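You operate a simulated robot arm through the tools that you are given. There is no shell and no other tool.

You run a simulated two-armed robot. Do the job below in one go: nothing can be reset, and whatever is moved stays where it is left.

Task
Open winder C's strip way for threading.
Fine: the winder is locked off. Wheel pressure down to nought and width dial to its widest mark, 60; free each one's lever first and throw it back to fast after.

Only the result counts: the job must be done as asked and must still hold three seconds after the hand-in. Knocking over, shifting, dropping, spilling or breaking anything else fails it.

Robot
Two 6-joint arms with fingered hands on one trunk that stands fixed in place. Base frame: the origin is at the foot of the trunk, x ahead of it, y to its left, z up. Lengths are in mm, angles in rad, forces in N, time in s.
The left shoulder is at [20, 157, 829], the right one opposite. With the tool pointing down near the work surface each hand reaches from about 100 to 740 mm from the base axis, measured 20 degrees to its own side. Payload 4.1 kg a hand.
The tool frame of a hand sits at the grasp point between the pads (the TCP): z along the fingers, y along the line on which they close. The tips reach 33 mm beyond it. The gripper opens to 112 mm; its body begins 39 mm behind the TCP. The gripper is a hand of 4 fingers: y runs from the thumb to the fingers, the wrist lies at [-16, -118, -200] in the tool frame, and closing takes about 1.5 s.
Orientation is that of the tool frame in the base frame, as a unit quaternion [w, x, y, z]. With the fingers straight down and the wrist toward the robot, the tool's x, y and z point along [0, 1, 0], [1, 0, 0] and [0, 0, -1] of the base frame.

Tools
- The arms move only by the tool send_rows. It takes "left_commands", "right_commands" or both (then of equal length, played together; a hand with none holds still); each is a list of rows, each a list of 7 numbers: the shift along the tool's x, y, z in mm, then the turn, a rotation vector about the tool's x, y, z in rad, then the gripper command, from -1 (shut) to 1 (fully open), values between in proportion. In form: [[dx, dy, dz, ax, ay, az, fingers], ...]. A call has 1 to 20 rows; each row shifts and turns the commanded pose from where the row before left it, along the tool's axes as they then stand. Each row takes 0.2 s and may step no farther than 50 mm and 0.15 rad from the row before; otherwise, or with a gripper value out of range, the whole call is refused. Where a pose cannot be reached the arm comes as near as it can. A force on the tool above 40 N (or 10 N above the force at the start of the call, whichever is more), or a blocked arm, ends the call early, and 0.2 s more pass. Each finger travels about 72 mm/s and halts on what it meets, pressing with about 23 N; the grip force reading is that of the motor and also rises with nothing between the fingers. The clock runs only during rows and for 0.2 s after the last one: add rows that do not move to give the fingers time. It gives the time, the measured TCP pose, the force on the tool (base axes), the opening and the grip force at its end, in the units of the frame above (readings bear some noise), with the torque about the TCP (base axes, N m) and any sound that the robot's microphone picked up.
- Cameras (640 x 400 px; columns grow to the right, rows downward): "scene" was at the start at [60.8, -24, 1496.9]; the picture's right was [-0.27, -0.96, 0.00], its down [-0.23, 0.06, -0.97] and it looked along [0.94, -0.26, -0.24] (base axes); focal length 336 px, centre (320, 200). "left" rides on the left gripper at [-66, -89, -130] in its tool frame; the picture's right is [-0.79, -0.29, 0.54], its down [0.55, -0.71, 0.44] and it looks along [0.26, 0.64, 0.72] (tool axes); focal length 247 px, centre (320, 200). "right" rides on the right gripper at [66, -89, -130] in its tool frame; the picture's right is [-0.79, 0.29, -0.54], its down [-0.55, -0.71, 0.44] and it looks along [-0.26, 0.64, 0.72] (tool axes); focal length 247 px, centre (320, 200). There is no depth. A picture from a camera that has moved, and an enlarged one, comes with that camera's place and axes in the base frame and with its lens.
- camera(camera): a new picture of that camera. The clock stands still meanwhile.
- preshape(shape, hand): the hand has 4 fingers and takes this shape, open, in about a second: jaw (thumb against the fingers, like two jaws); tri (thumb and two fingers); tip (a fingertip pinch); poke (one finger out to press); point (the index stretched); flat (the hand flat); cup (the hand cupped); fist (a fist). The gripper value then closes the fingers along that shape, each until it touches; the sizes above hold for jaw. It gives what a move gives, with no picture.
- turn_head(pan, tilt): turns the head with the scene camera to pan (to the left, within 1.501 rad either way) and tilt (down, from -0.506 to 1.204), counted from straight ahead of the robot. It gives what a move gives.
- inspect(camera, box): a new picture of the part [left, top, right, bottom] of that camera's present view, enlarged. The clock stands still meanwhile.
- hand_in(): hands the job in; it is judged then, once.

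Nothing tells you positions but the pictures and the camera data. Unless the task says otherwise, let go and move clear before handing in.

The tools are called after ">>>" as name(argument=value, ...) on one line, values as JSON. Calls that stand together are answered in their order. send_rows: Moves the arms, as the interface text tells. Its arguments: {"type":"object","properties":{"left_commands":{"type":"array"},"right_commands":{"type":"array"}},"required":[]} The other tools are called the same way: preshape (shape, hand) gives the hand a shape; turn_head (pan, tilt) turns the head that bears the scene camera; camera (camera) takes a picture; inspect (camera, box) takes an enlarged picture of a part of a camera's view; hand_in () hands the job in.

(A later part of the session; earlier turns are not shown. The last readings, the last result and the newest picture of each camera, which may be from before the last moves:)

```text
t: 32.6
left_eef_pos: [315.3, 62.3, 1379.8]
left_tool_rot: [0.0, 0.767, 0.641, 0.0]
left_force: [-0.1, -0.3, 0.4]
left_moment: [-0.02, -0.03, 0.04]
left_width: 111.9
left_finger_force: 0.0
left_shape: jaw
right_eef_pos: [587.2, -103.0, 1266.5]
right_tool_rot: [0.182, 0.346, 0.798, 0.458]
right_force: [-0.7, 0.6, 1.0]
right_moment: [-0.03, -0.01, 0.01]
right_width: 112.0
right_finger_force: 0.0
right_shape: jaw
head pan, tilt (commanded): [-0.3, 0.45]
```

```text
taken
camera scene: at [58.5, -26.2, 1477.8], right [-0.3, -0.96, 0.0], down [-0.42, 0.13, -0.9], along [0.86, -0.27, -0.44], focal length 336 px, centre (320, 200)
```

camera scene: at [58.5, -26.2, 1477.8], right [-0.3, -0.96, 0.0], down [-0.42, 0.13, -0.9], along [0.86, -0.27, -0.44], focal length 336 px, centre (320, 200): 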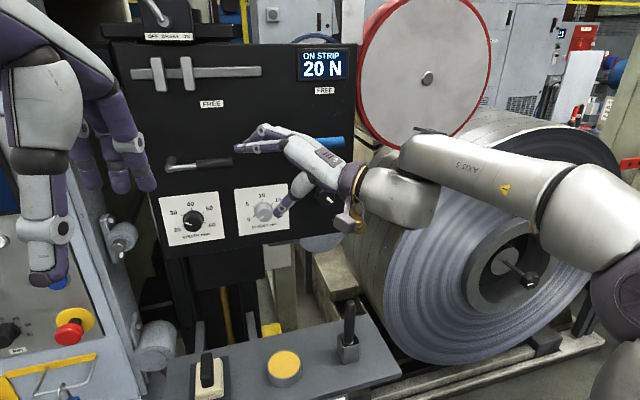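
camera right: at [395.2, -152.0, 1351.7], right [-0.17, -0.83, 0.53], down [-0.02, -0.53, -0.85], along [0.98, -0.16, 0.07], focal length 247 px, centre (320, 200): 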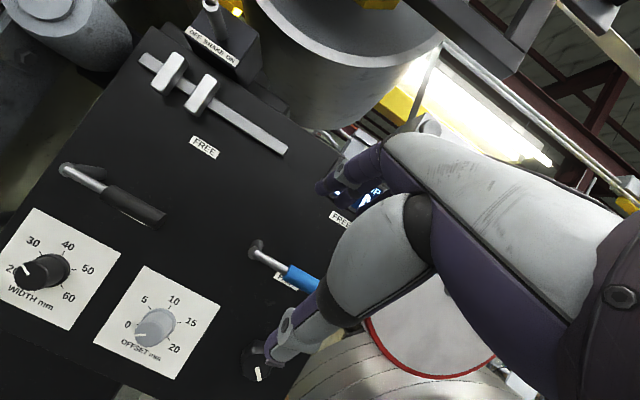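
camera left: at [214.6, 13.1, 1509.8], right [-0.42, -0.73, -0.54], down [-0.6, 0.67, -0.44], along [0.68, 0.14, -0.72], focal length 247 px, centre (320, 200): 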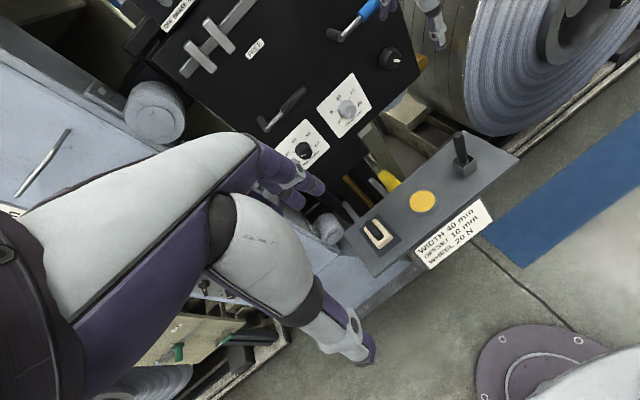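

That went round on the left side with no warnings. I'll finish pitching up to level.

>>> send_rows(right_commands=[[0, 14.6, -11.2, -0.1434, 0, 0, 1], [0, 13.7, -12.9, -0.1434, 0, 0, 1], [0, 12.8, -15, -0.1434, 0, 0, 1], [0, 8.4, -13.8, -0.121, 0, 0, 1]])

>>> camera(camera="scene")

```text
t: 33.6
left_eef_pos: [315.5, 63.5, 1380.7]
left_tool_rot: [0.0, 0.767, 0.642, 0.0]
left_force: [-0.6, 0.7, 0.3]
left_moment: [-0.02, 0.0, -0.02]
left_width: 111.7
left_finger_force: 0.1
left_shape: jaw
right_eef_pos: [566.1, -125.1, 1330.8]
right_tool_rot: [0.27, 0.285, 0.642, 0.659]
right_force: [0.5, 0.7, 0.4]
right_moment: [-0.02, -0.06, -0.01]
right_width: 111.8
right_finger_force: 0.0
right_shape: jaw
head pan, tilt (commanded): [-0.3, 0.45]
```

```text
taken
camera scene: at [58.5, -26.2, 1477.8], right [-0.3, -0.96, 0.0], down [-0.42, 0.13, -0.9], along [0.86, -0.27, -0.44], focal length 336 px, centre (320, 200)
```

scene: 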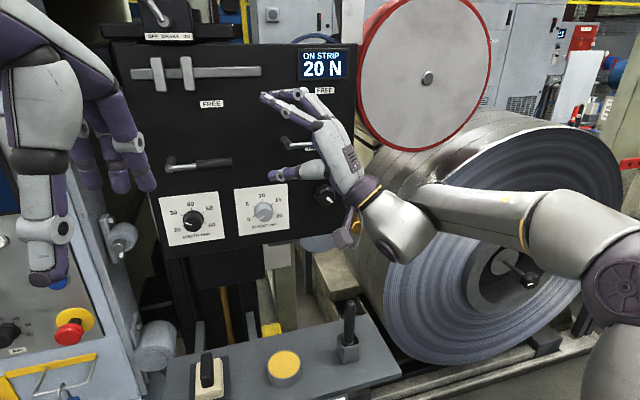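

The hand is level now with no warnings. I'll yaw it right to square up to the panel.

>>> send_rows(right_commands=[[-25.5, 0, 0, 0, -0.1275, 0, 1], [-25.5, 0, 0, 0, -0.1275, 0, 1], [-25.5, 0, 0, 0, -0.1275, 0, 1], [-25.5, 0, 0, 0, -0.1275, 0, 1], [-25.5, 0, 0, 0, -0.1275, 0, 1], [-25.5, 0, 0, 0, -0.1275, 0, 1], [0, 0, 0, 0, 0, 0, 1]])

>>> camera(camera="scene")

>>> camera(camera="right")

```text
t: 35.2
left_eef_pos: [315.1, 63.2, 1379.7]
left_tool_rot: [0.001, 0.767, 0.641, 0.001]
left_force: [0.0, 0.0, 0.8]
left_moment: [0.03, 0.0, 0.04]
left_width: 111.6
left_finger_force: 0.0
left_shape: jaw
right_eef_pos: [633.6, -282.9, 1333.8]
right_tool_rot: [0.47, 0.49, 0.516, 0.523]
right_force: [-0.9, 0.0, 1.0]
right_moment: [0.0, 0.02, 0.03]
right_width: 111.7
right_finger_force: 0.0
right_shape: jaw
right hand out of reach, approached as far as the arm can: row 5, 6
head pan, tilt (commanded): [-0.3, 0.45]
```

```text
taken
camera scene: at [58.6, -26.4, 1477.8], right [-0.3, -0.96, 0.0], down [-0.42, 0.13, -0.9], along [0.86, -0.27, -0.44], focal length 336 px, centre (320, 200)
```

scene: 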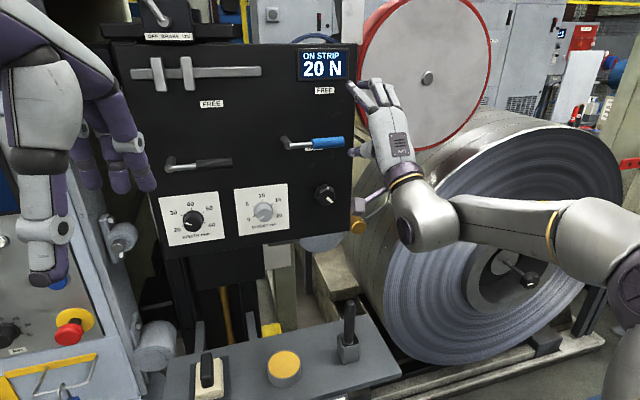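

```text
taken
camera right: at [499.6, -225.8, 1247.9], right [-0.47, -0.84, 0.27], down [0.47, -0.5, -0.73], along [0.75, -0.22, 0.63], focal length 247 px, centre (320, 200)
```

right: 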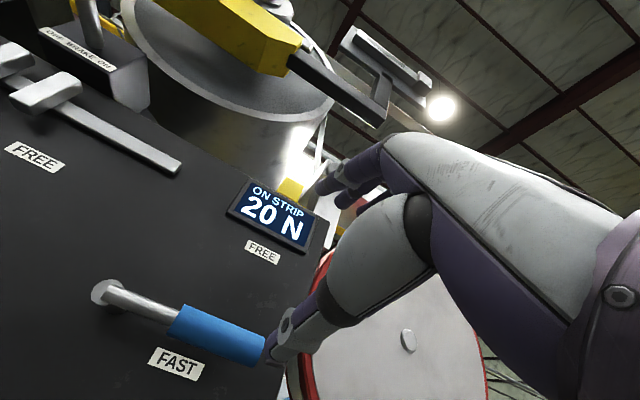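

The right hand is now level and squared up at (634, −283, 1334). The FAST label shows below the blue lever and FREE above it, so the lever lifts to free. I'll bring the open hand down to lever height, in front of the blue grip.

>>> send_rows(right_commands=[[13, -20, 3, 0, 0, 0, 1], [13, -20, 3, 0, 0, 0, 1], [0, -20, 0, 0, 0, 0, 1], [0, 0, 0, 0, 0, 0, 1]])

>>> camera(camera="right")

>>> camera(camera="scene")

```text
t: 36.2
left_eef_pos: [315.9, 62.9, 1379.3]
left_tool_rot: [0.0, 0.767, 0.642, 0.0]
left_force: [-0.6, 0.4, 0.2]
left_moment: [-0.01, 0.01, -0.01]
left_width: 111.5
left_finger_force: 0.2
left_shape: jaw
right_eef_pos: [639.8, -290.9, 1285.6]
right_tool_rot: [0.465, 0.488, 0.518, 0.526]
right_force: [0.1, 0.0, 0.4]
right_moment: [-0.02, -0.04, 0.0]
right_width: 111.7
right_finger_force: 0.1
right_shape: jaw
right hand out of reach, approached as far as the arm can: row 1, 2, 3
head pan, tilt (commanded): [-0.3, 0.45]
```

```text
taken
camera right: at [505.7, -234.8, 1199.7], right [-0.46, -0.84, 0.27], down [0.47, -0.49, -0.73], along [0.75, -0.21, 0.63], focal length 247 px, centre (320, 200)
```

right: 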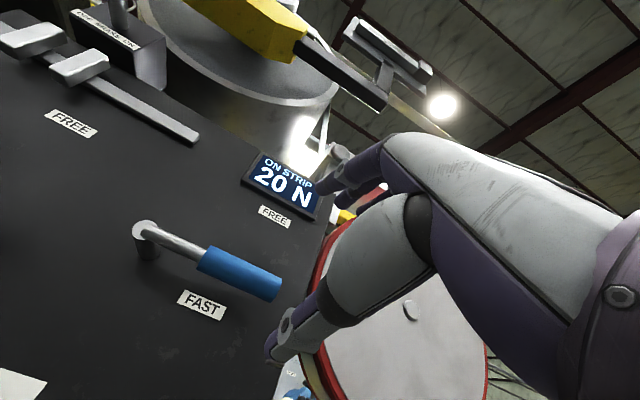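

```text
taken
camera scene: at [58.6, -26.3, 1477.8], right [-0.3, -0.96, 0.0], down [-0.42, 0.13, -0.9], along [0.86, -0.27, -0.44], focal length 336 px, centre (320, 200)
```

scene: 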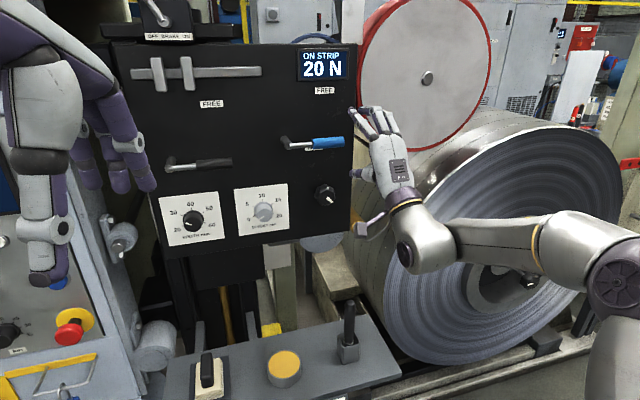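

The arm can't go left in this attitude, because the forearm roll is at its limit. Rolling the hand so the wrist sits to the lower right should free it, so I'll roll about 60° in place.

>>> send_rows(right_commands=[[0, 0, 0, 0, 0, -0.15, 1], [0, 0, 0, 0, 0, -0.15, 1], [0, 0, 0, 0, 0, -0.15, 1], [0, 0, 0, 0, 0, -0.15, 1], [0, 0, 0, 0, 0, -0.15, 1], [0, 0, 0, 0, 0, -0.15, 1], [0, 0, 0, 0, 0, -0.15, 1], [0, 0, 0, 0, 0, 0, 1]])

>>> camera(camera="scene")

>>> camera(camera="right")

```text
t: 38.0
left_eef_pos: [315.2, 62.8, 1379.5]
left_tool_rot: [0.0, 0.767, 0.642, 0.0]
left_force: [-0.8, -0.5, 0.2]
left_moment: [-0.02, 0.0, 0.0]
left_width: 111.8
left_finger_force: 0.1
left_shape: jaw
right_eef_pos: [643.6, -300.0, 1292.0]
right_tool_rot: [0.668, 0.164, 0.693, 0.217]
right_force: [-0.4, 0.0, 0.7]
right_moment: [0.0, -0.02, -0.02]
right_width: 111.7
right_finger_force: 0.0
right_shape: jaw
right hand out of reach, approached as far as the arm can: row 1, 2
head pan, tilt (commanded): [-0.3, 0.45]
```

```text
taken
camera scene: at [58.6, -26.3, 1477.8], right [-0.3, -0.96, 0.0], down [-0.42, 0.13, -0.9], along [0.86, -0.27, -0.44], focal length 336 px, centre (320, 200)
```

scene: 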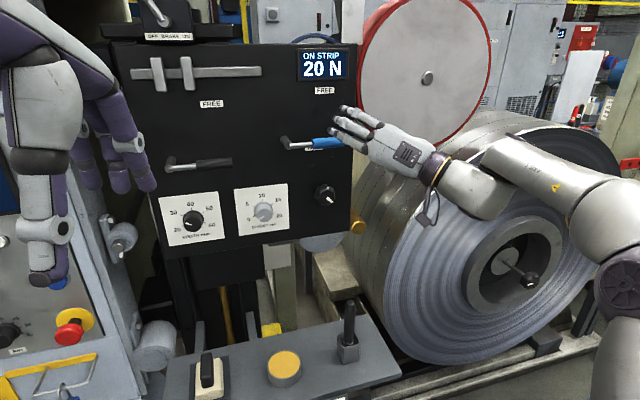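

```text
taken
camera right: at [517.3, -352.7, 1190.7], right [-0.51, -0.21, 0.83], down [0.51, -0.86, 0.1], along [0.69, 0.47, 0.55], focal length 247 px, centre (320, 200)
```

right: 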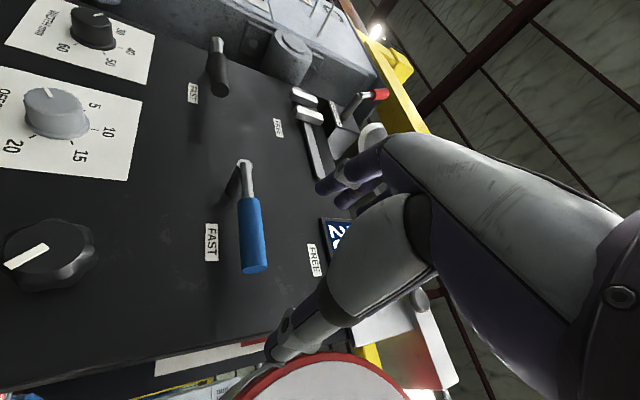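

The right hand is now rolled about 59° and fully reachable at (644, −300, 1292), with a clear view of the lever, the pressure knob and the labels. I'll inspect the dials from here and shape the right hand to a single-finger poke for lifting the lever.

>>> inspect(camera="right", box=[0, 0, 200, 200])

>>> preshape(shape="poke", hand="right")

>>> camera(camera="right")

>>> inspect(camera="scene", box=[280, 80, 460, 230])

```text
2.00 times, centred on (100, 100) of right
camera zoom: at [517.3, -352.7, 1190.7], right [-0.51, -0.21, 0.83], down [0.51, -0.86, 0.1], along [0.69, 0.47, 0.55], focal length 494 px, centre (760, 400)
```

zoom: 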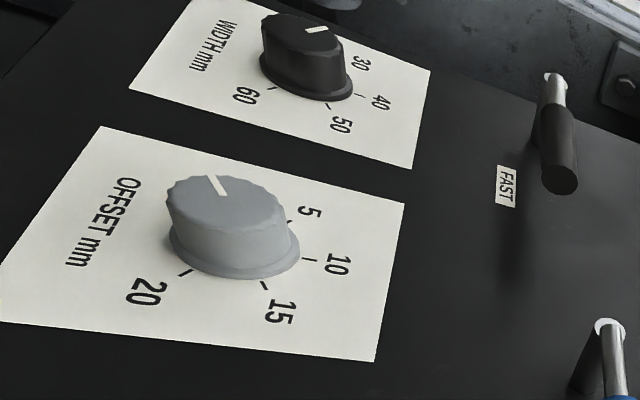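

```text
t: 38.9
left_eef_pos: [314.8, 64.0, 1381.0]
left_tool_rot: [0.0, 0.767, 0.641, 0.0]
left_force: [0.0, 0.6, -0.2]
left_moment: [0.04, 0.02, -0.01]
left_width: 111.7
left_finger_force: 0.1
left_shape: jaw
right_eef_pos: [643.1, -300.5, 1291.8]
right_tool_rot: [0.668, 0.165, 0.692, 0.218]
right_force: [-1.4, -0.3, -0.1]
right_moment: [-0.02, -0.04, 0.01]
right_width: 0.1
right_finger_force: 0.1
right_shape: poke
head pan, tilt (commanded): [-0.3, 0.45]
```

```text
taken
camera right: at [517.2, -352.4, 1190.6], right [-0.51, -0.21, 0.83], down [0.51, -0.86, 0.09], along [0.69, 0.47, 0.55], focal length 247 px, centre (320, 200)
```

right: 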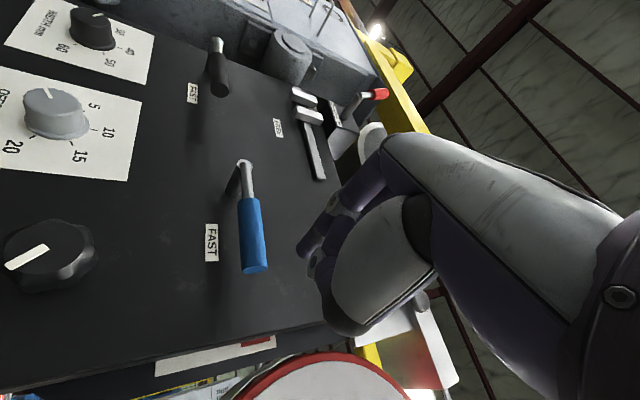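

```text
2.67 times, centred on (370, 155) of scene
camera zoom: at [58.6, -26.3, 1477.8], right [-0.3, -0.96, 0.0], down [-0.42, 0.13, -0.9], along [0.86, -0.27, -0.44], focal length 895 px, centre (187, 320)
```

zoom: 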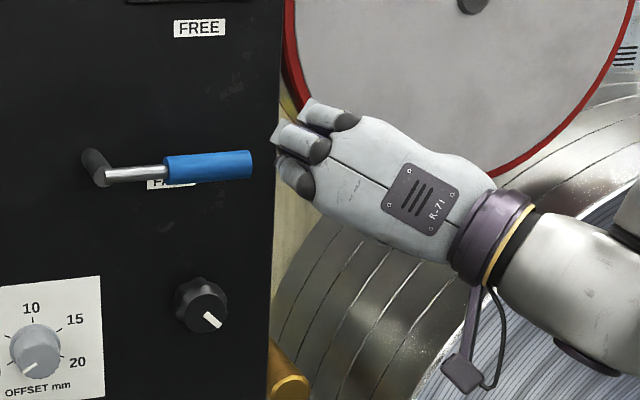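

The poke shape looks stubby. I'll use the jaw shape closed instead, and check how its tips sit.

>>> preshape(shape="jaw", hand="right")

>>> send_rows(right_commands=[[0, 0, 0, 0.0684, -0.0416, 0.001, -1], [0, 0, 0, 0, 0, 0, -1], [0, 0, 0, 0, 0, 0, -1], [0, 0, 0, 0, 0, 0, -1], [0, 0, 0, 0, 0, 0, -1], [0, 0, 0, 0, 0, 0, -1], [0, 0, 0, 0, 0, 0, -1], [0, 0, 0, 0, 0, 0, -1]])

>>> camera(camera="right")

>>> inspect(camera="scene", box=[280, 80, 460, 230])

```text
t: 39.8
left_eef_pos: [314.7, 63.2, 1379.4]
left_tool_rot: [0.0, 0.767, 0.642, -0.001]
left_force: [0.3, 0.3, -0.3]
left_moment: [-0.02, -0.03, 0.01]
left_width: 111.4
left_finger_force: 0.0
left_shape: jaw
right_eef_pos: [643.2, -299.5, 1291.7]
right_tool_rot: [0.668, 0.165, 0.692, 0.218]
right_force: [-0.2, -0.5, 0.3]
right_moment: [-0.02, -0.01, -0.01]
right_width: 112.1
right_finger_force: 0.0
right_shape: jaw
head pan, tilt (commanded): [-0.3, 0.45]
```

```text
t: 41.6
left_eef_pos: [315.0, 62.2, 1379.5]
left_tool_rot: [0.0, 0.767, 0.642, 0.0]
left_force: [0.1, -1.1, -1.1]
left_moment: [-0.02, 0.01, -0.01]
left_width: 111.4
left_finger_force: 0.1
left_shape: jaw
right_eef_pos: [645.9, -303.5, 1299.3]
right_tool_rot: [0.675, 0.192, 0.686, 0.191]
right_force: [-0.5, -1.1, 0.5]
right_moment: [0.0, 0.01, 0.0]
right_width: 0.0
right_finger_force: 23.2
right_shape: jaw
right hand out of reach, approached as far as the arm can: row 1
head pan, tilt (commanded): [-0.3, 0.45]
```

```text
taken
camera right: at [516.3, -346.1, 1197.5], right [-0.52, -0.17, 0.83], down [0.44, -0.89, 0.09], along [0.73, 0.42, 0.54], focal length 247 px, centre (320, 200)
```

right: 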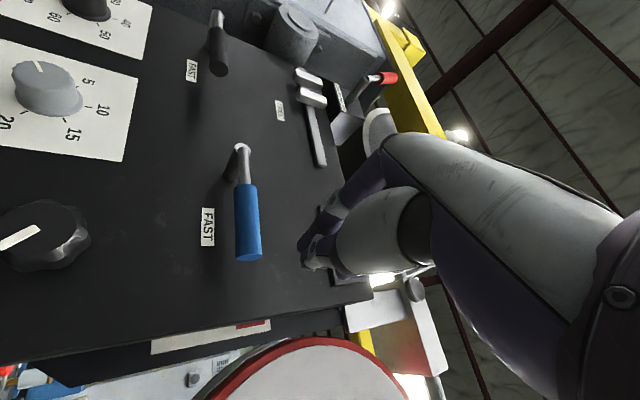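

```text
2.67 times, centred on (370, 155) of scene
camera zoom: at [58.6, -26.3, 1477.8], right [-0.3, -0.96, 0.0], down [-0.42, 0.13, -0.9], along [0.86, -0.27, -0.44], focal length 895 px, centre (187, 320)
```

zoom: 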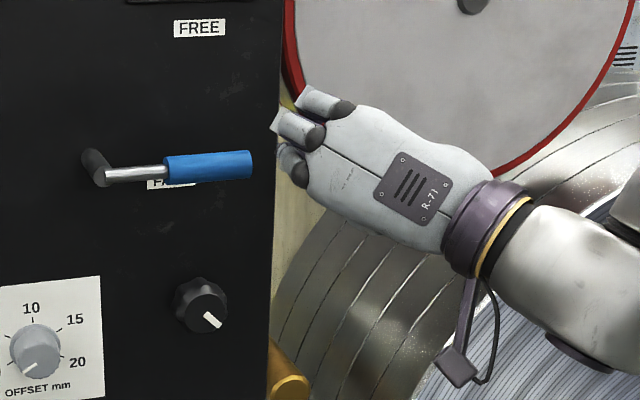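

The hand is still brushing the roll limit. I'll roll it on to about −95°, fingers stacked vertically, then take it down below the blue handle while still well in front of the panel.

>>> send_rows(right_commands=[[0, 0, 0, 0, 0, -0.15, -1], [0, 0, 0, 0, 0, -0.15, -1], [0, 0, 0, 0, 0, -0.15, -1], [0, 0, 0, 0, 0, -0.15, -1], [20, 10, 0, 0, 0, 0, -1], [20, 10, 0, 0, 0, 0, -1], [20, 10, 0, 0, 0, 0, -1], [20, 10, 0, 0, 0, 0, -1], [20, 8, 0, 0, 0, 0, -1], [0, 0, 0, 0, 0, 0, -1]])

>>> camera(camera="right")

>>> camera(camera="scene")

```text
t: 43.8
left_eef_pos: [314.5, 62.7, 1380.7]
left_tool_rot: [0.0, 0.767, 0.642, 0.0]
left_force: [0.1, 0.9, -0.6]
left_moment: [-0.01, 0.0, -0.02]
left_width: 111.5
left_finger_force: 0.0
left_shape: jaw
right_eef_pos: [673.5, -266.5, 1253.3]
right_tool_rot: [0.7, -0.019, 0.714, -0.018]
right_force: [-0.4, -0.2, 0.7]
right_moment: [-0.01, 0.01, 0.0]
right_width: 0.0
right_finger_force: 23.1
right_shape: jaw
right hand out of reach, approached as far as the arm can: row 6, 7, 8, 9
head pan, tilt (commanded): [-0.3, 0.45]
```

```text
taken
camera right: at [545.1, -359.3, 1194.4], right [-0.52, 0.33, 0.79], down [0.45, -0.68, 0.58], along [0.73, 0.66, 0.21], focal length 247 px, centre (320, 200)
```

right: 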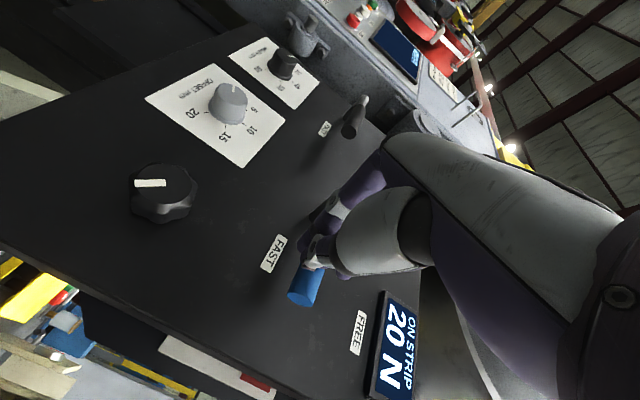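

```text
taken
camera scene: at [58.6, -26.3, 1477.8], right [-0.3, -0.96, 0.0], down [-0.42, 0.13, -0.9], along [0.86, -0.27, -0.44], focal length 336 px, centre (320, 200)
```

scene: 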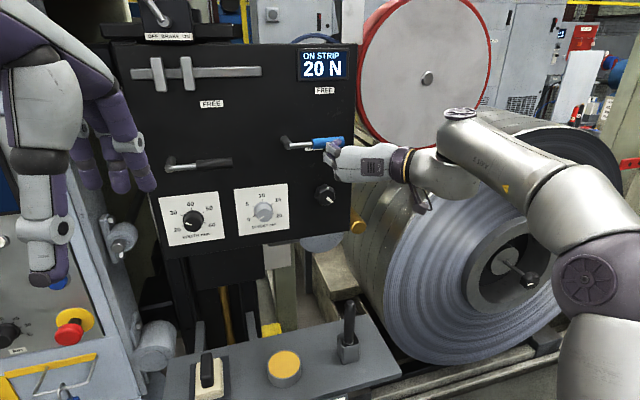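

The reach stopped at z≈1253 this time, so some other joint is limiting. I'll test small changes: yaw a little left, then try to go lower.

>>> send_rows(right_commands=[[0, 0, 0, -0.1, 0, 0, -1], [0, 0, 0, -0.1, 0, 0, -1]])

>>> send_rows(right_commands=[[15, 0, 0, 0, 0, 0, -1], [15, 0, 0, 0, 0, 0, -1]])

```text
t: 44.4
left_eef_pos: [315.4, 63.3, 1380.5]
left_tool_rot: [0.0, 0.767, 0.642, 0.0]
left_force: [-0.5, 1.1, -0.6]
left_moment: [-0.03, -0.02, -0.02]
left_width: 111.5
left_finger_force: 0.0
left_shape: jaw
right_eef_pos: [675.4, -266.8, 1254.7]
right_tool_rot: [0.697, -0.088, 0.709, 0.054]
right_force: [0.0, -0.3, 0.2]
right_moment: [-0.03, 0.01, -0.04]
right_width: 0.1
right_finger_force: 22.6
right_shape: jaw
head pan, tilt (commanded): [-0.3, 0.45]
```

```text
t: 45.0
left_eef_pos: [314.7, 63.2, 1381.5]
left_tool_rot: [0.0, 0.767, 0.642, -0.001]
left_force: [0.4, -1.2, -0.2]
left_moment: [-0.02, -0.04, 0.02]
left_width: 111.6
left_finger_force: 0.1
left_shape: jaw
right_eef_pos: [679.1, -269.8, 1232.1]
right_tool_rot: [0.695, -0.089, 0.711, 0.054]
right_force: [0.1, -0.5, 0.4]
right_moment: [0.0, 0.0, -0.02]
right_width: 0.0
right_finger_force: 23.2
right_shape: jaw
right hand out of reach, approached as far as the arm can: row 2
head pan, tilt (commanded): [-0.3, 0.45]
```

Yawing left helps. I'll add some more yaw and go lower.

>>> send_rows(right_commands=[[0, 0, 0, -0.12, 0, 0, -1], [10, 0, -10, 0, 0, 0, -1], [15, 0, 0, 0, 0, 0, -1], [15, 0, 0, 0, 0, 0, -1]])

>>> camera(camera="scene")

>>> camera(camera="right")

```text
t: 46.0
left_eef_pos: [314.8, 63.0, 1380.6]
left_tool_rot: [0.0, 0.767, 0.641, 0.0]
left_force: [0.2, 0.9, -0.6]
left_moment: [-0.02, -0.04, 0.01]
left_width: 111.7
left_finger_force: 0.0
left_shape: jaw
right_eef_pos: [680.4, -278.2, 1204.7]
right_tool_rot: [0.689, -0.13, 0.706, 0.097]
right_force: [0.5, -0.6, -0.1]
right_moment: [-0.02, -0.02, -0.03]
right_width: 0.0
right_finger_force: 23.1
right_shape: jaw
right hand out of reach, approached as far as the arm can: row 3, 4
head pan, tilt (commanded): [-0.3, 0.45]
```

```text
taken
camera scene: at [58.4, -26.2, 1477.8], right [-0.3, -0.96, 0.0], down [-0.42, 0.13, -0.9], along [0.86, -0.27, -0.44], focal length 336 px, centre (320, 200)
```

scene: 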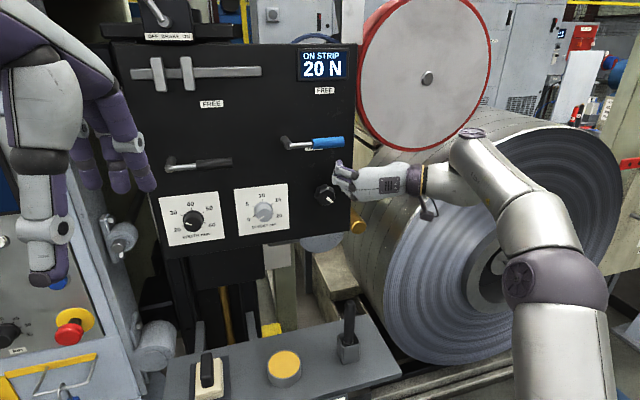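

```text
taken
camera right: at [585.8, -407.3, 1147.0], right [-0.59, 0.14, 0.8], down [0.65, -0.51, 0.57], along [0.48, 0.85, 0.21], focal length 247 px, centre (320, 200)
```

right: 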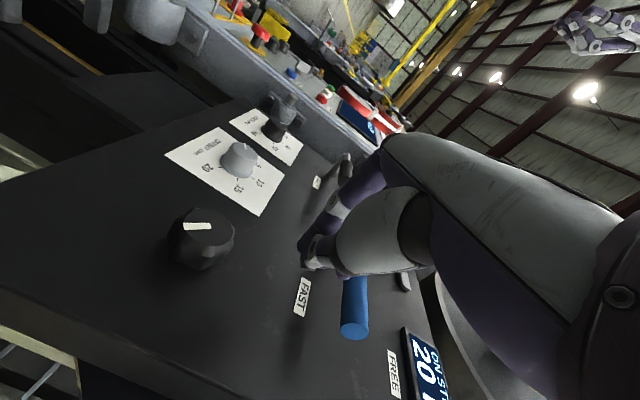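

The hand is now level with, and below, the blue handle at (680, −278, 1205), pointing slightly left. I'll slide it forward under the grip, stopping short of the panel.

>>> send_rows(right_commands=[[0, 0, 16, 0, 0, 0, -1], [0, 0, 16, 0, 0, 0, -1], [0, 0, 16, 0, 0, 0, -1], [0, 0, 0, 0, 0, 0, -1]])

>>> camera(camera="right")

>>> inspect(camera="scene", box=[260, 80, 440, 230])

```text
t: 47.0
left_eef_pos: [315.5, 61.9, 1380.6]
left_tool_rot: [0.0, 0.767, 0.642, 0.0]
left_force: [-0.2, 0.2, -0.8]
left_moment: [0.01, 0.01, 0.03]
left_width: 111.4
left_finger_force: 0.2
left_shape: jaw
right_eef_pos: [725.0, -263.5, 1201.6]
right_tool_rot: [0.691, -0.129, 0.705, 0.096]
right_force: [-0.1, -0.5, 0.1]
right_moment: [0.01, 0.04, -0.02]
right_width: 0.0
right_finger_force: 22.7
right_shape: jaw
head pan, tilt (commanded): [-0.3, 0.45]
```

```text
taken
camera right: at [631.1, -392.6, 1143.4], right [-0.59, 0.14, 0.79], down [0.64, -0.51, 0.57], along [0.48, 0.85, 0.21], focal length 247 px, centre (320, 200)
```

right: 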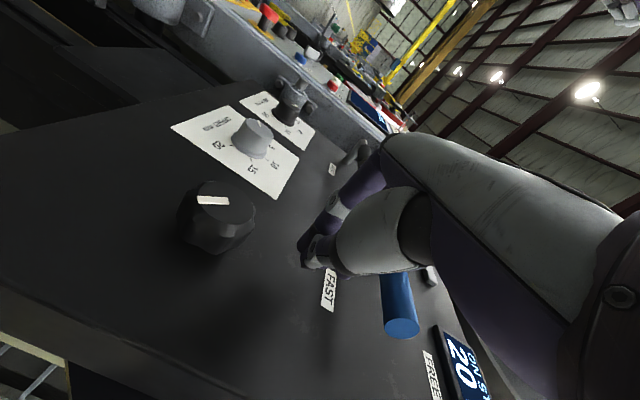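

```text
2.67 times, centred on (350, 155) of scene
camera zoom: at [58.5, -26.3, 1477.8], right [-0.3, -0.96, 0.0], down [-0.42, 0.13, -0.9], along [0.86, -0.27, -0.44], focal length 895 px, centre (240, 320)
```

zoom: 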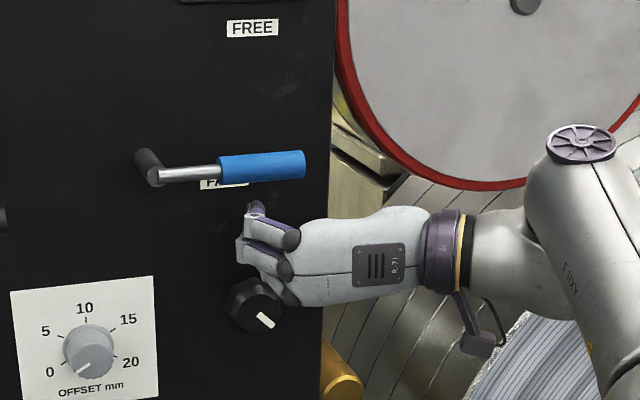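

The closed fingers are just beneath the blue grip and clear of the knob. I'll lift along the lever's arc.

>>> send_rows(right_commands=[[-10, 0, 0, 0, 0, 0, -1], [-10, 0, 0, 0, 0, 0, -1], [-10, 1.5, 0.5, 0, 0, 0, -1], [-10, 2, 0.7, 0, 0, 0, -1], [-10, 3, 1, 0, 0, 0, -1], [-10, 3, 1, 0, 0, 0, -1], [0, 0, 0, 0, 0, 0, -1]])

>>> inspect(camera="scene", box=[260, 60, 440, 210])

>>> camera(camera="right")

```text
t: 48.6
left_eef_pos: [314.3, 63.0, 1379.8]
left_tool_rot: [0.0, 0.768, 0.641, 0.001]
left_force: [1.1, -0.7, 0.0]
left_moment: [0.0, 0.01, 0.02]
left_width: 111.1
left_finger_force: 0.1
left_shape: jaw
right_eef_pos: [716.2, -247.4, 1259.5]
right_tool_rot: [0.691, -0.129, 0.705, 0.095]
right_force: [0.7, -0.3, -0.8]
right_moment: [0.04, 0.01, 0.0]
right_width: 0.0
right_finger_force: 23.0
right_shape: jaw
right hand out of reach, approached as far as the arm can: row 4, 6
head pan, tilt (commanded): [-0.3, 0.45]
```

```text
2.67 times, centred on (350, 135) of scene
camera zoom: at [58.6, -26.3, 1477.8], right [-0.3, -0.96, 0.0], down [-0.42, 0.13, -0.9], along [0.86, -0.27, -0.44], focal length 895 px, centre (240, 373)
```

zoom: 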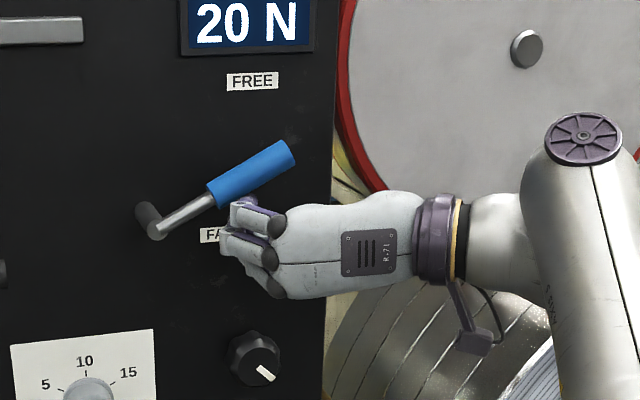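

```text
taken
camera right: at [620.9, -376.1, 1199.5], right [-0.59, 0.14, 0.79], down [0.64, -0.51, 0.57], along [0.49, 0.85, 0.21], focal length 247 px, centre (320, 200)
```

right: 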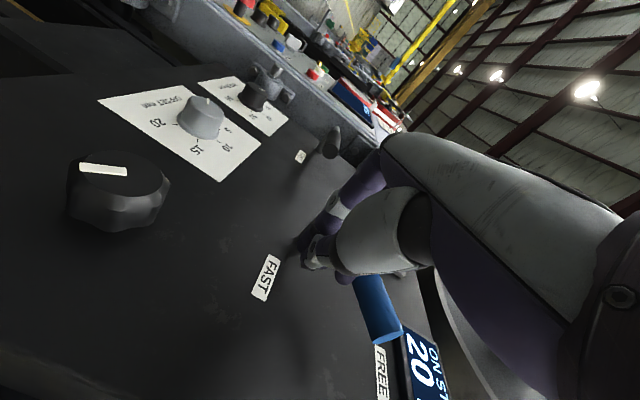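

The blue lever has risen to about 28° with little force. I'll keep lifting along its arc and straighten the hand a little to gain reach.

>>> send_rows(right_commands=[[-7, 1.3, 2.5, 0.05, 0, 0, -1], [-7, 1.4, 2.5, 0.05, 0, 0, -1], [-7, 1.5, 2.4, 0.05, 0, 0, -1], [-7, 1.6, 2.3, 0.05, 0, 0, -1], [-6, 6, 0.7, 0, 0, 0, -1], [-6, 6, 0.7, 0, 0, 0, -1], [0, 0, 0, 0, 0, 0, -1]])

>>> inspect(camera="scene", box=[260, 60, 440, 210])

```text
t: 50.2
left_eef_pos: [315.6, 61.5, 1379.8]
left_tool_rot: [0.0, 0.767, 0.641, 0.001]
left_force: [0.3, 0.6, 1.2]
left_moment: [-0.01, -0.03, 0.0]
left_width: 111.5
left_finger_force: 0.0
left_shape: jaw
right_eef_pos: [722.9, -226.8, 1291.4]
right_tool_rot: [0.698, -0.061, 0.713, 0.023]
right_force: [-11.9, -15.0, -25.2]
right_moment: [-0.31, -0.15, 0.28]
right_width: 0.0
right_finger_force: 22.8
right_shape: jaw
head pan, tilt (commanded): [-0.3, 0.45]
```

```text
2.67 times, centred on (350, 135) of scene
camera zoom: at [58.7, -27.3, 1477.8], right [-0.3, -0.95, 0.0], down [-0.42, 0.13, -0.9], along [0.86, -0.27, -0.44], focal length 895 px, centre (240, 373)
```

zoom: 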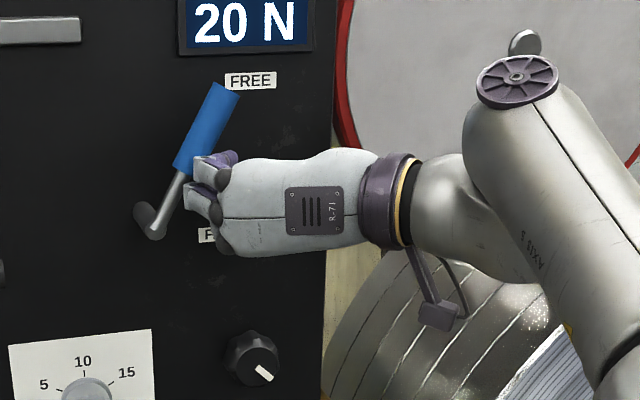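

The lever has come up against its stop beside the FREE label at about 60°, with about 31 N showing on the tool. I'll ease off and draw the hand back.

>>> send_rows(right_commands=[[6, -6, 0, 0, 0, 0, -1], [6, -6, 0, 0, 0, 0, -1], [0, -5, -20, 0, 0, 0, -1], [0, 0, -30, 0, 0, 0, -1], [0, 0, -20, 0, 0, 0, -1], [0, 0, 0, 0, 0, 0, -1]])

>>> camera(camera="scene")

>>> inspect(camera="scene", box=[260, 60, 440, 210])

```text
t: 51.6
left_eef_pos: [316.2, 62.3, 1379.6]
left_tool_rot: [0.0, 0.767, 0.641, 0.0]
left_force: [0.1, -0.1, 0.7]
left_moment: [0.02, 0.0, -0.03]
left_width: 111.6
left_finger_force: 0.1
left_shape: jaw
right_eef_pos: [657.2, -250.9, 1285.8]
right_tool_rot: [0.701, -0.06, 0.711, 0.026]
right_force: [-0.6, 0.3, 0.4]
right_moment: [0.0, 0.0, -0.01]
right_width: 0.0
right_finger_force: 23.2
right_shape: jaw
head pan, tilt (commanded): [-0.3, 0.45]
```

```text
taken
camera scene: at [58.7, -26.3, 1477.8], right [-0.3, -0.96, 0.0], down [-0.42, 0.13, -0.9], along [0.86, -0.27, -0.44], focal length 336 px, centre (320, 200)
```

scene: 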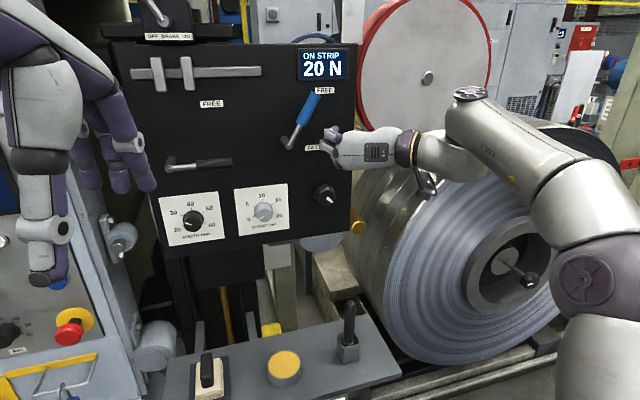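

```text
2.67 times, centred on (350, 135) of scene
camera zoom: at [58.7, -26.3, 1477.8], right [-0.3, -0.96, 0.0], down [-0.42, 0.13, -0.9], along [0.86, -0.27, -0.44], focal length 895 px, centre (240, 373)
```

zoom: 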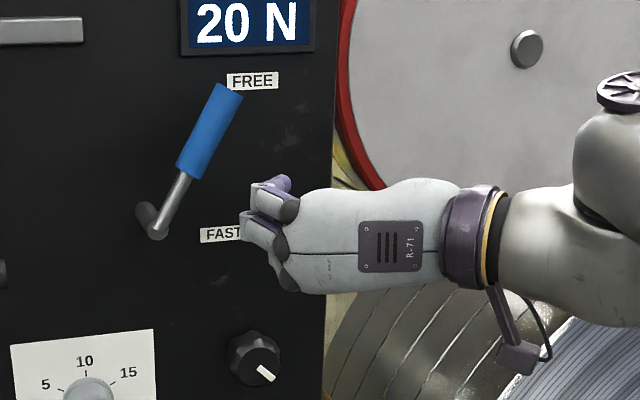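

The blue lever now stands at FREE and stays there. To turn the pressure knob squarely I need the wrist on the left of the hand. I'll back off and roll the hand the other way round, pitched down while it passes under.

>>> send_rows(right_commands=[[22, -4, -34, 0, 0, 0, -1], [22, -4, -34, 0, 0, 0, -1], [22, -4, -34, 0, 0, 0, -1], [0, 0, 0, 0.013, 0.0995, -0.1086, -1], [0, 0, 0, 0.013, 0.0995, -0.1086, -1], [0, 0, 0, 0.013, 0.0995, -0.1086, -1], [0, 0, 0, 0.013, 0.0995, -0.1086, -1], [0, 0, 0, 0.013, 0.0995, -0.1086, -1], [0, 0, 0, 0.013, 0.0995, -0.1086, -1], [0, 0, 0, 0.013, 0.0995, -0.1086, -1], [0, 0, 0, 0.013, 0.0995, -0.1086, -1]])

>>> camera(camera="scene")

```text
t: 54.0
left_eef_pos: [314.6, 63.2, 1380.3]
left_tool_rot: [0.0, 0.767, 0.641, 0.0]
left_force: [-0.6, -0.1, -0.5]
left_moment: [0.03, -0.04, -0.03]
left_width: 111.6
left_finger_force: 0.1
left_shape: jaw
right_eef_pos: [549.6, -276.9, 1260.6]
right_tool_rot: [0.327, -0.316, 0.83, -0.324]
right_force: [-0.2, -0.2, 0.2]
right_moment: [0.06, 0.02, 0.03]
right_width: 0.3
right_finger_force: 22.7
right_shape: jaw
right hand out of reach, approached as far as the arm can: row 1, 2, 3, 10, 11
head pan, tilt (commanded): [-0.3, 0.45]
```

```text
taken
camera scene: at [58.1, -26.5, 1477.8], right [-0.3, -0.96, 0.0], down [-0.42, 0.13, -0.9], along [0.86, -0.27, -0.43], focal length 336 px, centre (320, 200)
```

scene: 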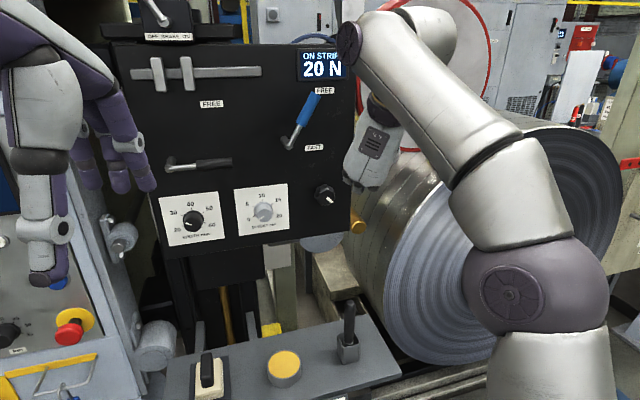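

The hand has swung under as planned; the arm is only near full stretch. I'll lower it a little, then complete the roll to point level at the panel with the wrist on the left.

>>> send_rows(right_commands=[[19, 27, 6.1, 0, 0, 0, -1], [19, 27, 6.1, 0, 0, 0, -1], [0, 0, 0, 0.0653, -0.0283, -0.1166, -1], [0, 0, 0, 0.0653, -0.0283, -0.1166, -1], [0, 0, 0, 0.0653, -0.0283, -0.1166, -1], [0, 0, 0, 0.0653, -0.0283, -0.1166, -1], [0, 0, 0, 0.0653, -0.0283, -0.1166, -1], [0, 0, 0, 0.0653, -0.0283, -0.1166, -1], [0, 0, 0, 0.0653, -0.0283, -0.1166, -1], [0, 0, 0, 0.0653, -0.0283, -0.1166, -1], [0, 0, 0, 0.0653, -0.0283, -0.1166, -1], [0, 0, 0, 0.0653, -0.0283, -0.1166, -1], [0, 0, 0, 0.0653, -0.0283, -0.1166, -1]])

>>> camera(camera="scene")

>>> camera(camera="right")

```text
t: 56.8
left_eef_pos: [314.9, 63.1, 1380.2]
left_tool_rot: [0.0, 0.767, 0.642, 0.0]
left_force: [0.2, 0.0, -0.2]
left_moment: [-0.01, 0.01, 0.02]
left_width: 111.5
left_finger_force: 0.1
left_shape: jaw
right_eef_pos: [520.5, -275.8, 1201.2]
right_tool_rot: [-0.272, 0.653, -0.269, 0.653]
right_force: [-0.7, 0.6, -0.1]
right_moment: [-0.01, 0.03, -0.03]
right_width: 0.2
right_finger_force: 22.4
right_shape: jaw
head pan, tilt (commanded): [-0.3, 0.45]
```

```text
taken
camera scene: at [58.6, -26.2, 1477.8], right [-0.3, -0.96, 0.0], down [-0.42, 0.13, -0.9], along [0.86, -0.27, -0.44], focal length 336 px, centre (320, 200)
```

scene: 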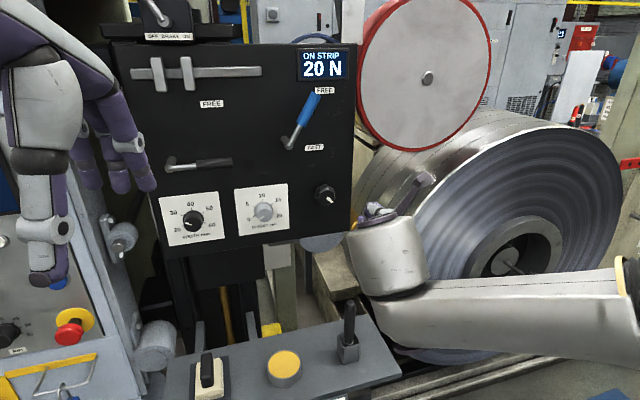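

```text
taken
camera right: at [392.0, -260.7, 1309.1], right [-0.54, 0.36, -0.76], down [0.43, 0.89, 0.11], along [0.72, -0.27, -0.64], focal length 247 px, centre (320, 200)
```

right: 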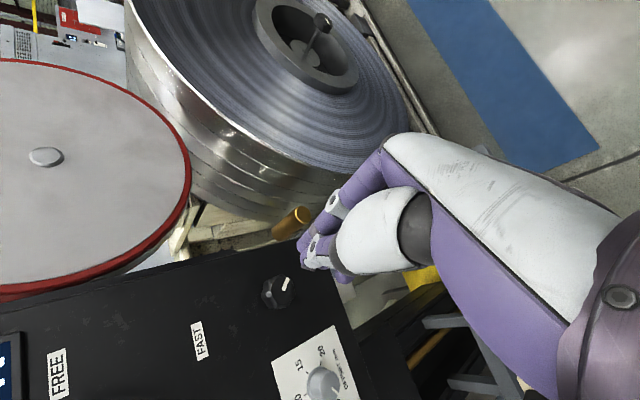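

The hand is now level at (520, −276, 1201) with the wrist at the upper left and no reach warnings. Next I'll locate the pressure knob precisely.

>>> inspect(camera="right", box=[200, 240, 360, 340])

>>> inspect(camera="scene", box=[280, 150, 380, 230])

>>> inspect(camera="left", box=[320, 20, 440, 100])

```text
4.00 times, centred on (280, 290) of right
camera zoom: at [392.0, -260.7, 1309.1], right [-0.54, 0.36, -0.76], down [0.43, 0.89, 0.11], along [0.72, -0.27, -0.64], focal length 988 px, centre (480, -160)
```

zoom: 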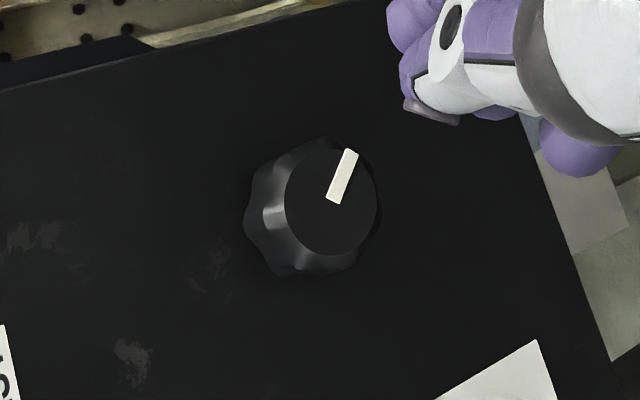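

```text
5.00 times, centred on (330, 190) of scene
camera zoom: at [58.6, -26.2, 1477.8], right [-0.3, -0.96, 0.0], down [-0.42, 0.13, -0.9], along [0.86, -0.27, -0.44], focal length 1679 px, centre (270, 250)
```

zoom: 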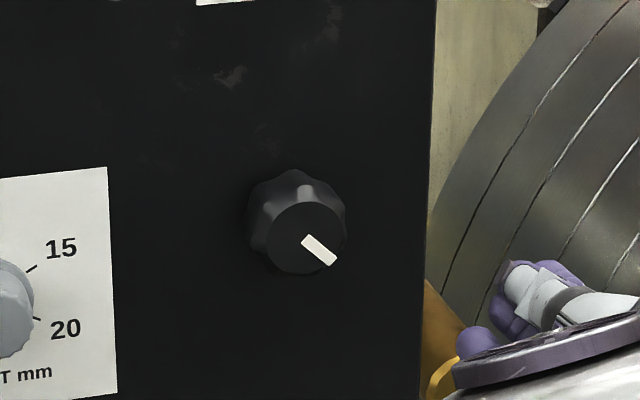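

```text
5.00 times, centred on (380, 60) of left
camera zoom: at [214.7, 13.2, 1509.8], right [-0.42, -0.73, -0.54], down [-0.6, 0.67, -0.44], along [0.68, 0.14, -0.72], focal length 1235 px, centre (20, 900)
```

zoom: 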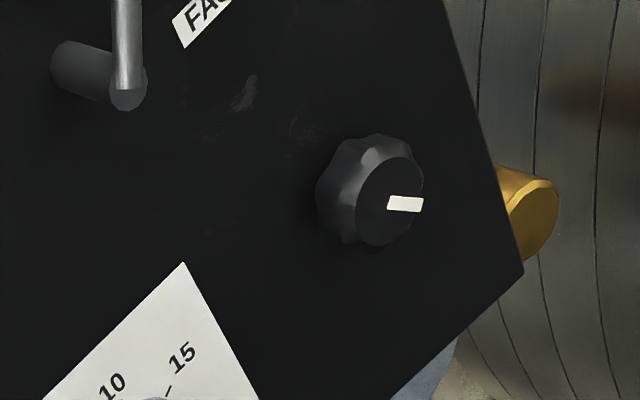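

The knob face is at about (748, −260, 1129), roughly 40 mm across and standing 35–40 mm off the panel. I'll open the fingers to about 80 mm, roll to the start of the turning range and line up in front of the knob.

>>> send_rows(right_commands=[[-15.4, 10.1, 35, 0, 0, 0, 0.4], [-15.4, 10.1, 35, 0, 0, 0, 0.4], [-15.4, 10.1, 35, 0, 0, 0, 0.4], [-15.3, 10, 35, 0, 0, 0, 0.4], [0, 0, 0, 0, 0, 0.13, 0.4], [0, 0, 0, 0, 0, 0.1, 0.4], [0, 0, 0, 0, 0, 0, 0.4]])

>>> camera(camera="right")

>>> camera(camera="scene")

```text
t: 58.4
left_eef_pos: [315.5, 63.3, 1380.3]
left_tool_rot: [0.0, 0.767, 0.641, 0.001]
left_force: [-0.6, 0.3, 0.3]
left_moment: [0.01, 0.03, -0.04]
left_width: 111.7
left_finger_force: 0.0
left_shape: jaw
right_eef_pos: [660.3, -261.8, 1129.7]
right_tool_rot: [-0.346, 0.617, -0.344, 0.617]
right_force: [1.0, 0.6, 0.4]
right_moment: [0.02, 0.0, -0.02]
right_width: 78.2
right_finger_force: 0.1
right_shape: jaw
head pan, tilt (commanded): [-0.3, 0.45]
```

```text
taken
camera right: at [531.5, -271.2, 1238.7], right [-0.54, 0.52, -0.66], down [0.43, 0.84, 0.32], along [0.72, -0.12, -0.68], focal length 247 px, centre (320, 200)
```

right: 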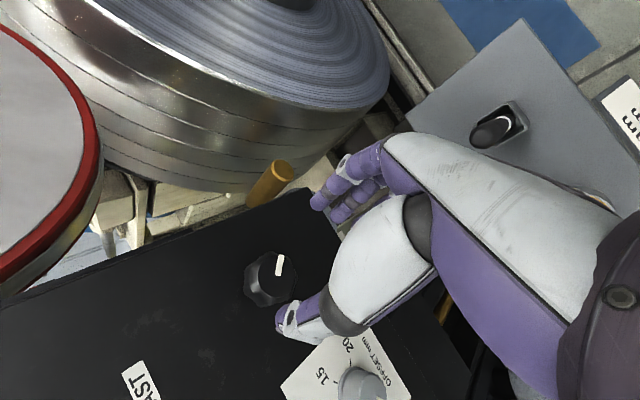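

```text
taken
camera scene: at [58.6, -26.3, 1477.8], right [-0.3, -0.96, 0.0], down [-0.42, 0.13, -0.9], along [0.86, -0.27, -0.44], focal length 336 px, centre (320, 200)
```

scene: 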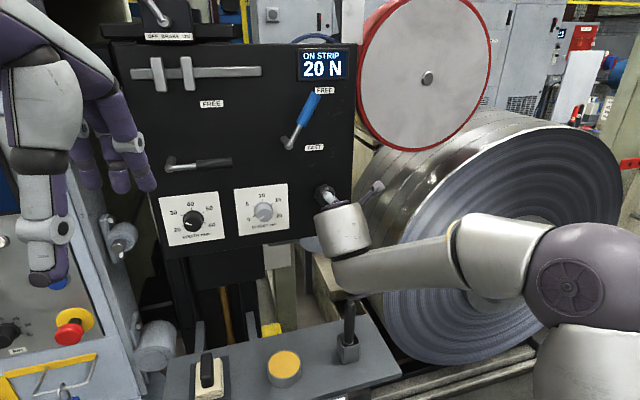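

The knob is lined up between thumb and fingers. I'll move forward so they straddle it, stopping just short of the panel.

>>> send_rows(right_commands=[[-0.5, 0, 28, 0, 0, 0, 0.4], [-0.5, 0, 28, 0, 0, 0, 0.4], [-0.5, 0, 24, 0, 0, 0, 0.4], [0, 0, 0, 0, 0, 0, 0.4]])

>>> camera(camera="right")

>>> inspect(camera="left", box=[320, 0, 480, 120])

```text
t: 59.4
left_eef_pos: [314.1, 62.9, 1381.1]
left_tool_rot: [0.0, 0.767, 0.642, 0.0]
left_force: [0.8, 0.8, -1.0]
left_moment: [-0.02, -0.03, -0.02]
left_width: 111.8
left_finger_force: 0.1
left_shape: jaw
right_eef_pos: [741.0, -260.0, 1128.0]
right_tool_rot: [-0.345, 0.617, -0.344, 0.618]
right_force: [-0.4, 0.5, 1.6]
right_moment: [0.0, -0.01, -0.01]
right_width: 78.6
right_finger_force: 0.1
right_shape: jaw
head pan, tilt (commanded): [-0.3, 0.45]
```

```text
taken
camera right: at [612.7, -269.9, 1237.6], right [-0.54, 0.52, -0.66], down [0.43, 0.84, 0.31], along [0.72, -0.12, -0.68], focal length 247 px, centre (320, 200)
```

right: 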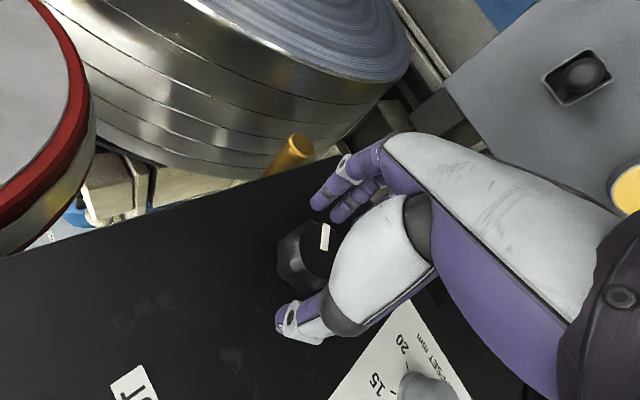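

```text
3.33 times, centred on (400, 60) of left
camera zoom: at [214.5, 13.1, 1509.8], right [-0.42, -0.73, -0.54], down [-0.6, 0.67, -0.44], along [0.68, 0.14, -0.72], focal length 823 px, centre (53, 667)
```

zoom: 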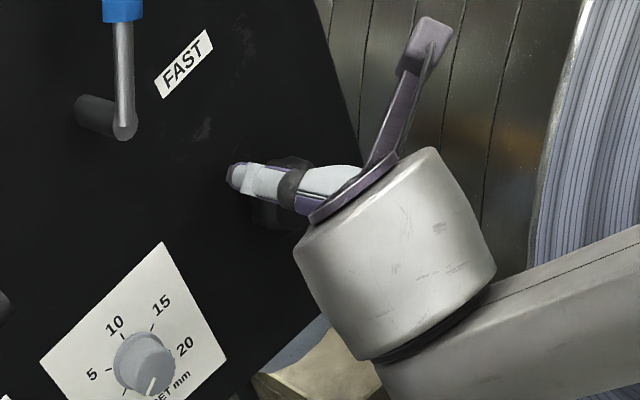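

The knob sits between thumb and fingers. Closing on it now.

>>> send_rows(right_commands=[[0, 0, 0, 0, 0, 0, -1], [0, 0, 0, 0, 0, 0, -1], [0, 0, 0, 0, 0, 0, -1], [0, 0, 0, 0, 0, 0, -1], [0, 0, 0, 0, 0, 0, -1], [0, 0, 0, 0, 0, 0, -1]])

>>> camera(camera="right")

```text
t: 60.8
left_eef_pos: [314.6, 63.3, 1380.2]
left_tool_rot: [0.0, 0.767, 0.642, 0.001]
left_force: [0.3, -0.3, -0.6]
left_moment: [-0.01, 0.03, -0.01]
left_width: 111.4
left_finger_force: 0.1
left_shape: jaw
right_eef_pos: [741.3, -258.8, 1127.7]
right_tool_rot: [-0.346, 0.618, -0.343, 0.618]
right_force: [1.3, 0.6, 2.6]
right_moment: [0.0, -0.03, 0.01]
right_width: 41.5
right_finger_force: 23.0
right_shape: jaw
head pan, tilt (commanded): [-0.3, 0.45]
```

```text
taken
camera right: at [612.5, -269.6, 1237.8], right [-0.54, 0.52, -0.66], down [0.43, 0.84, 0.31], along [0.72, -0.12, -0.68], focal length 247 px, centre (320, 200)
```

right: 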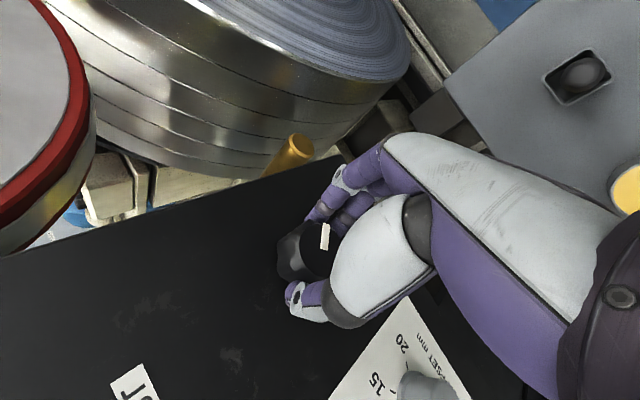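

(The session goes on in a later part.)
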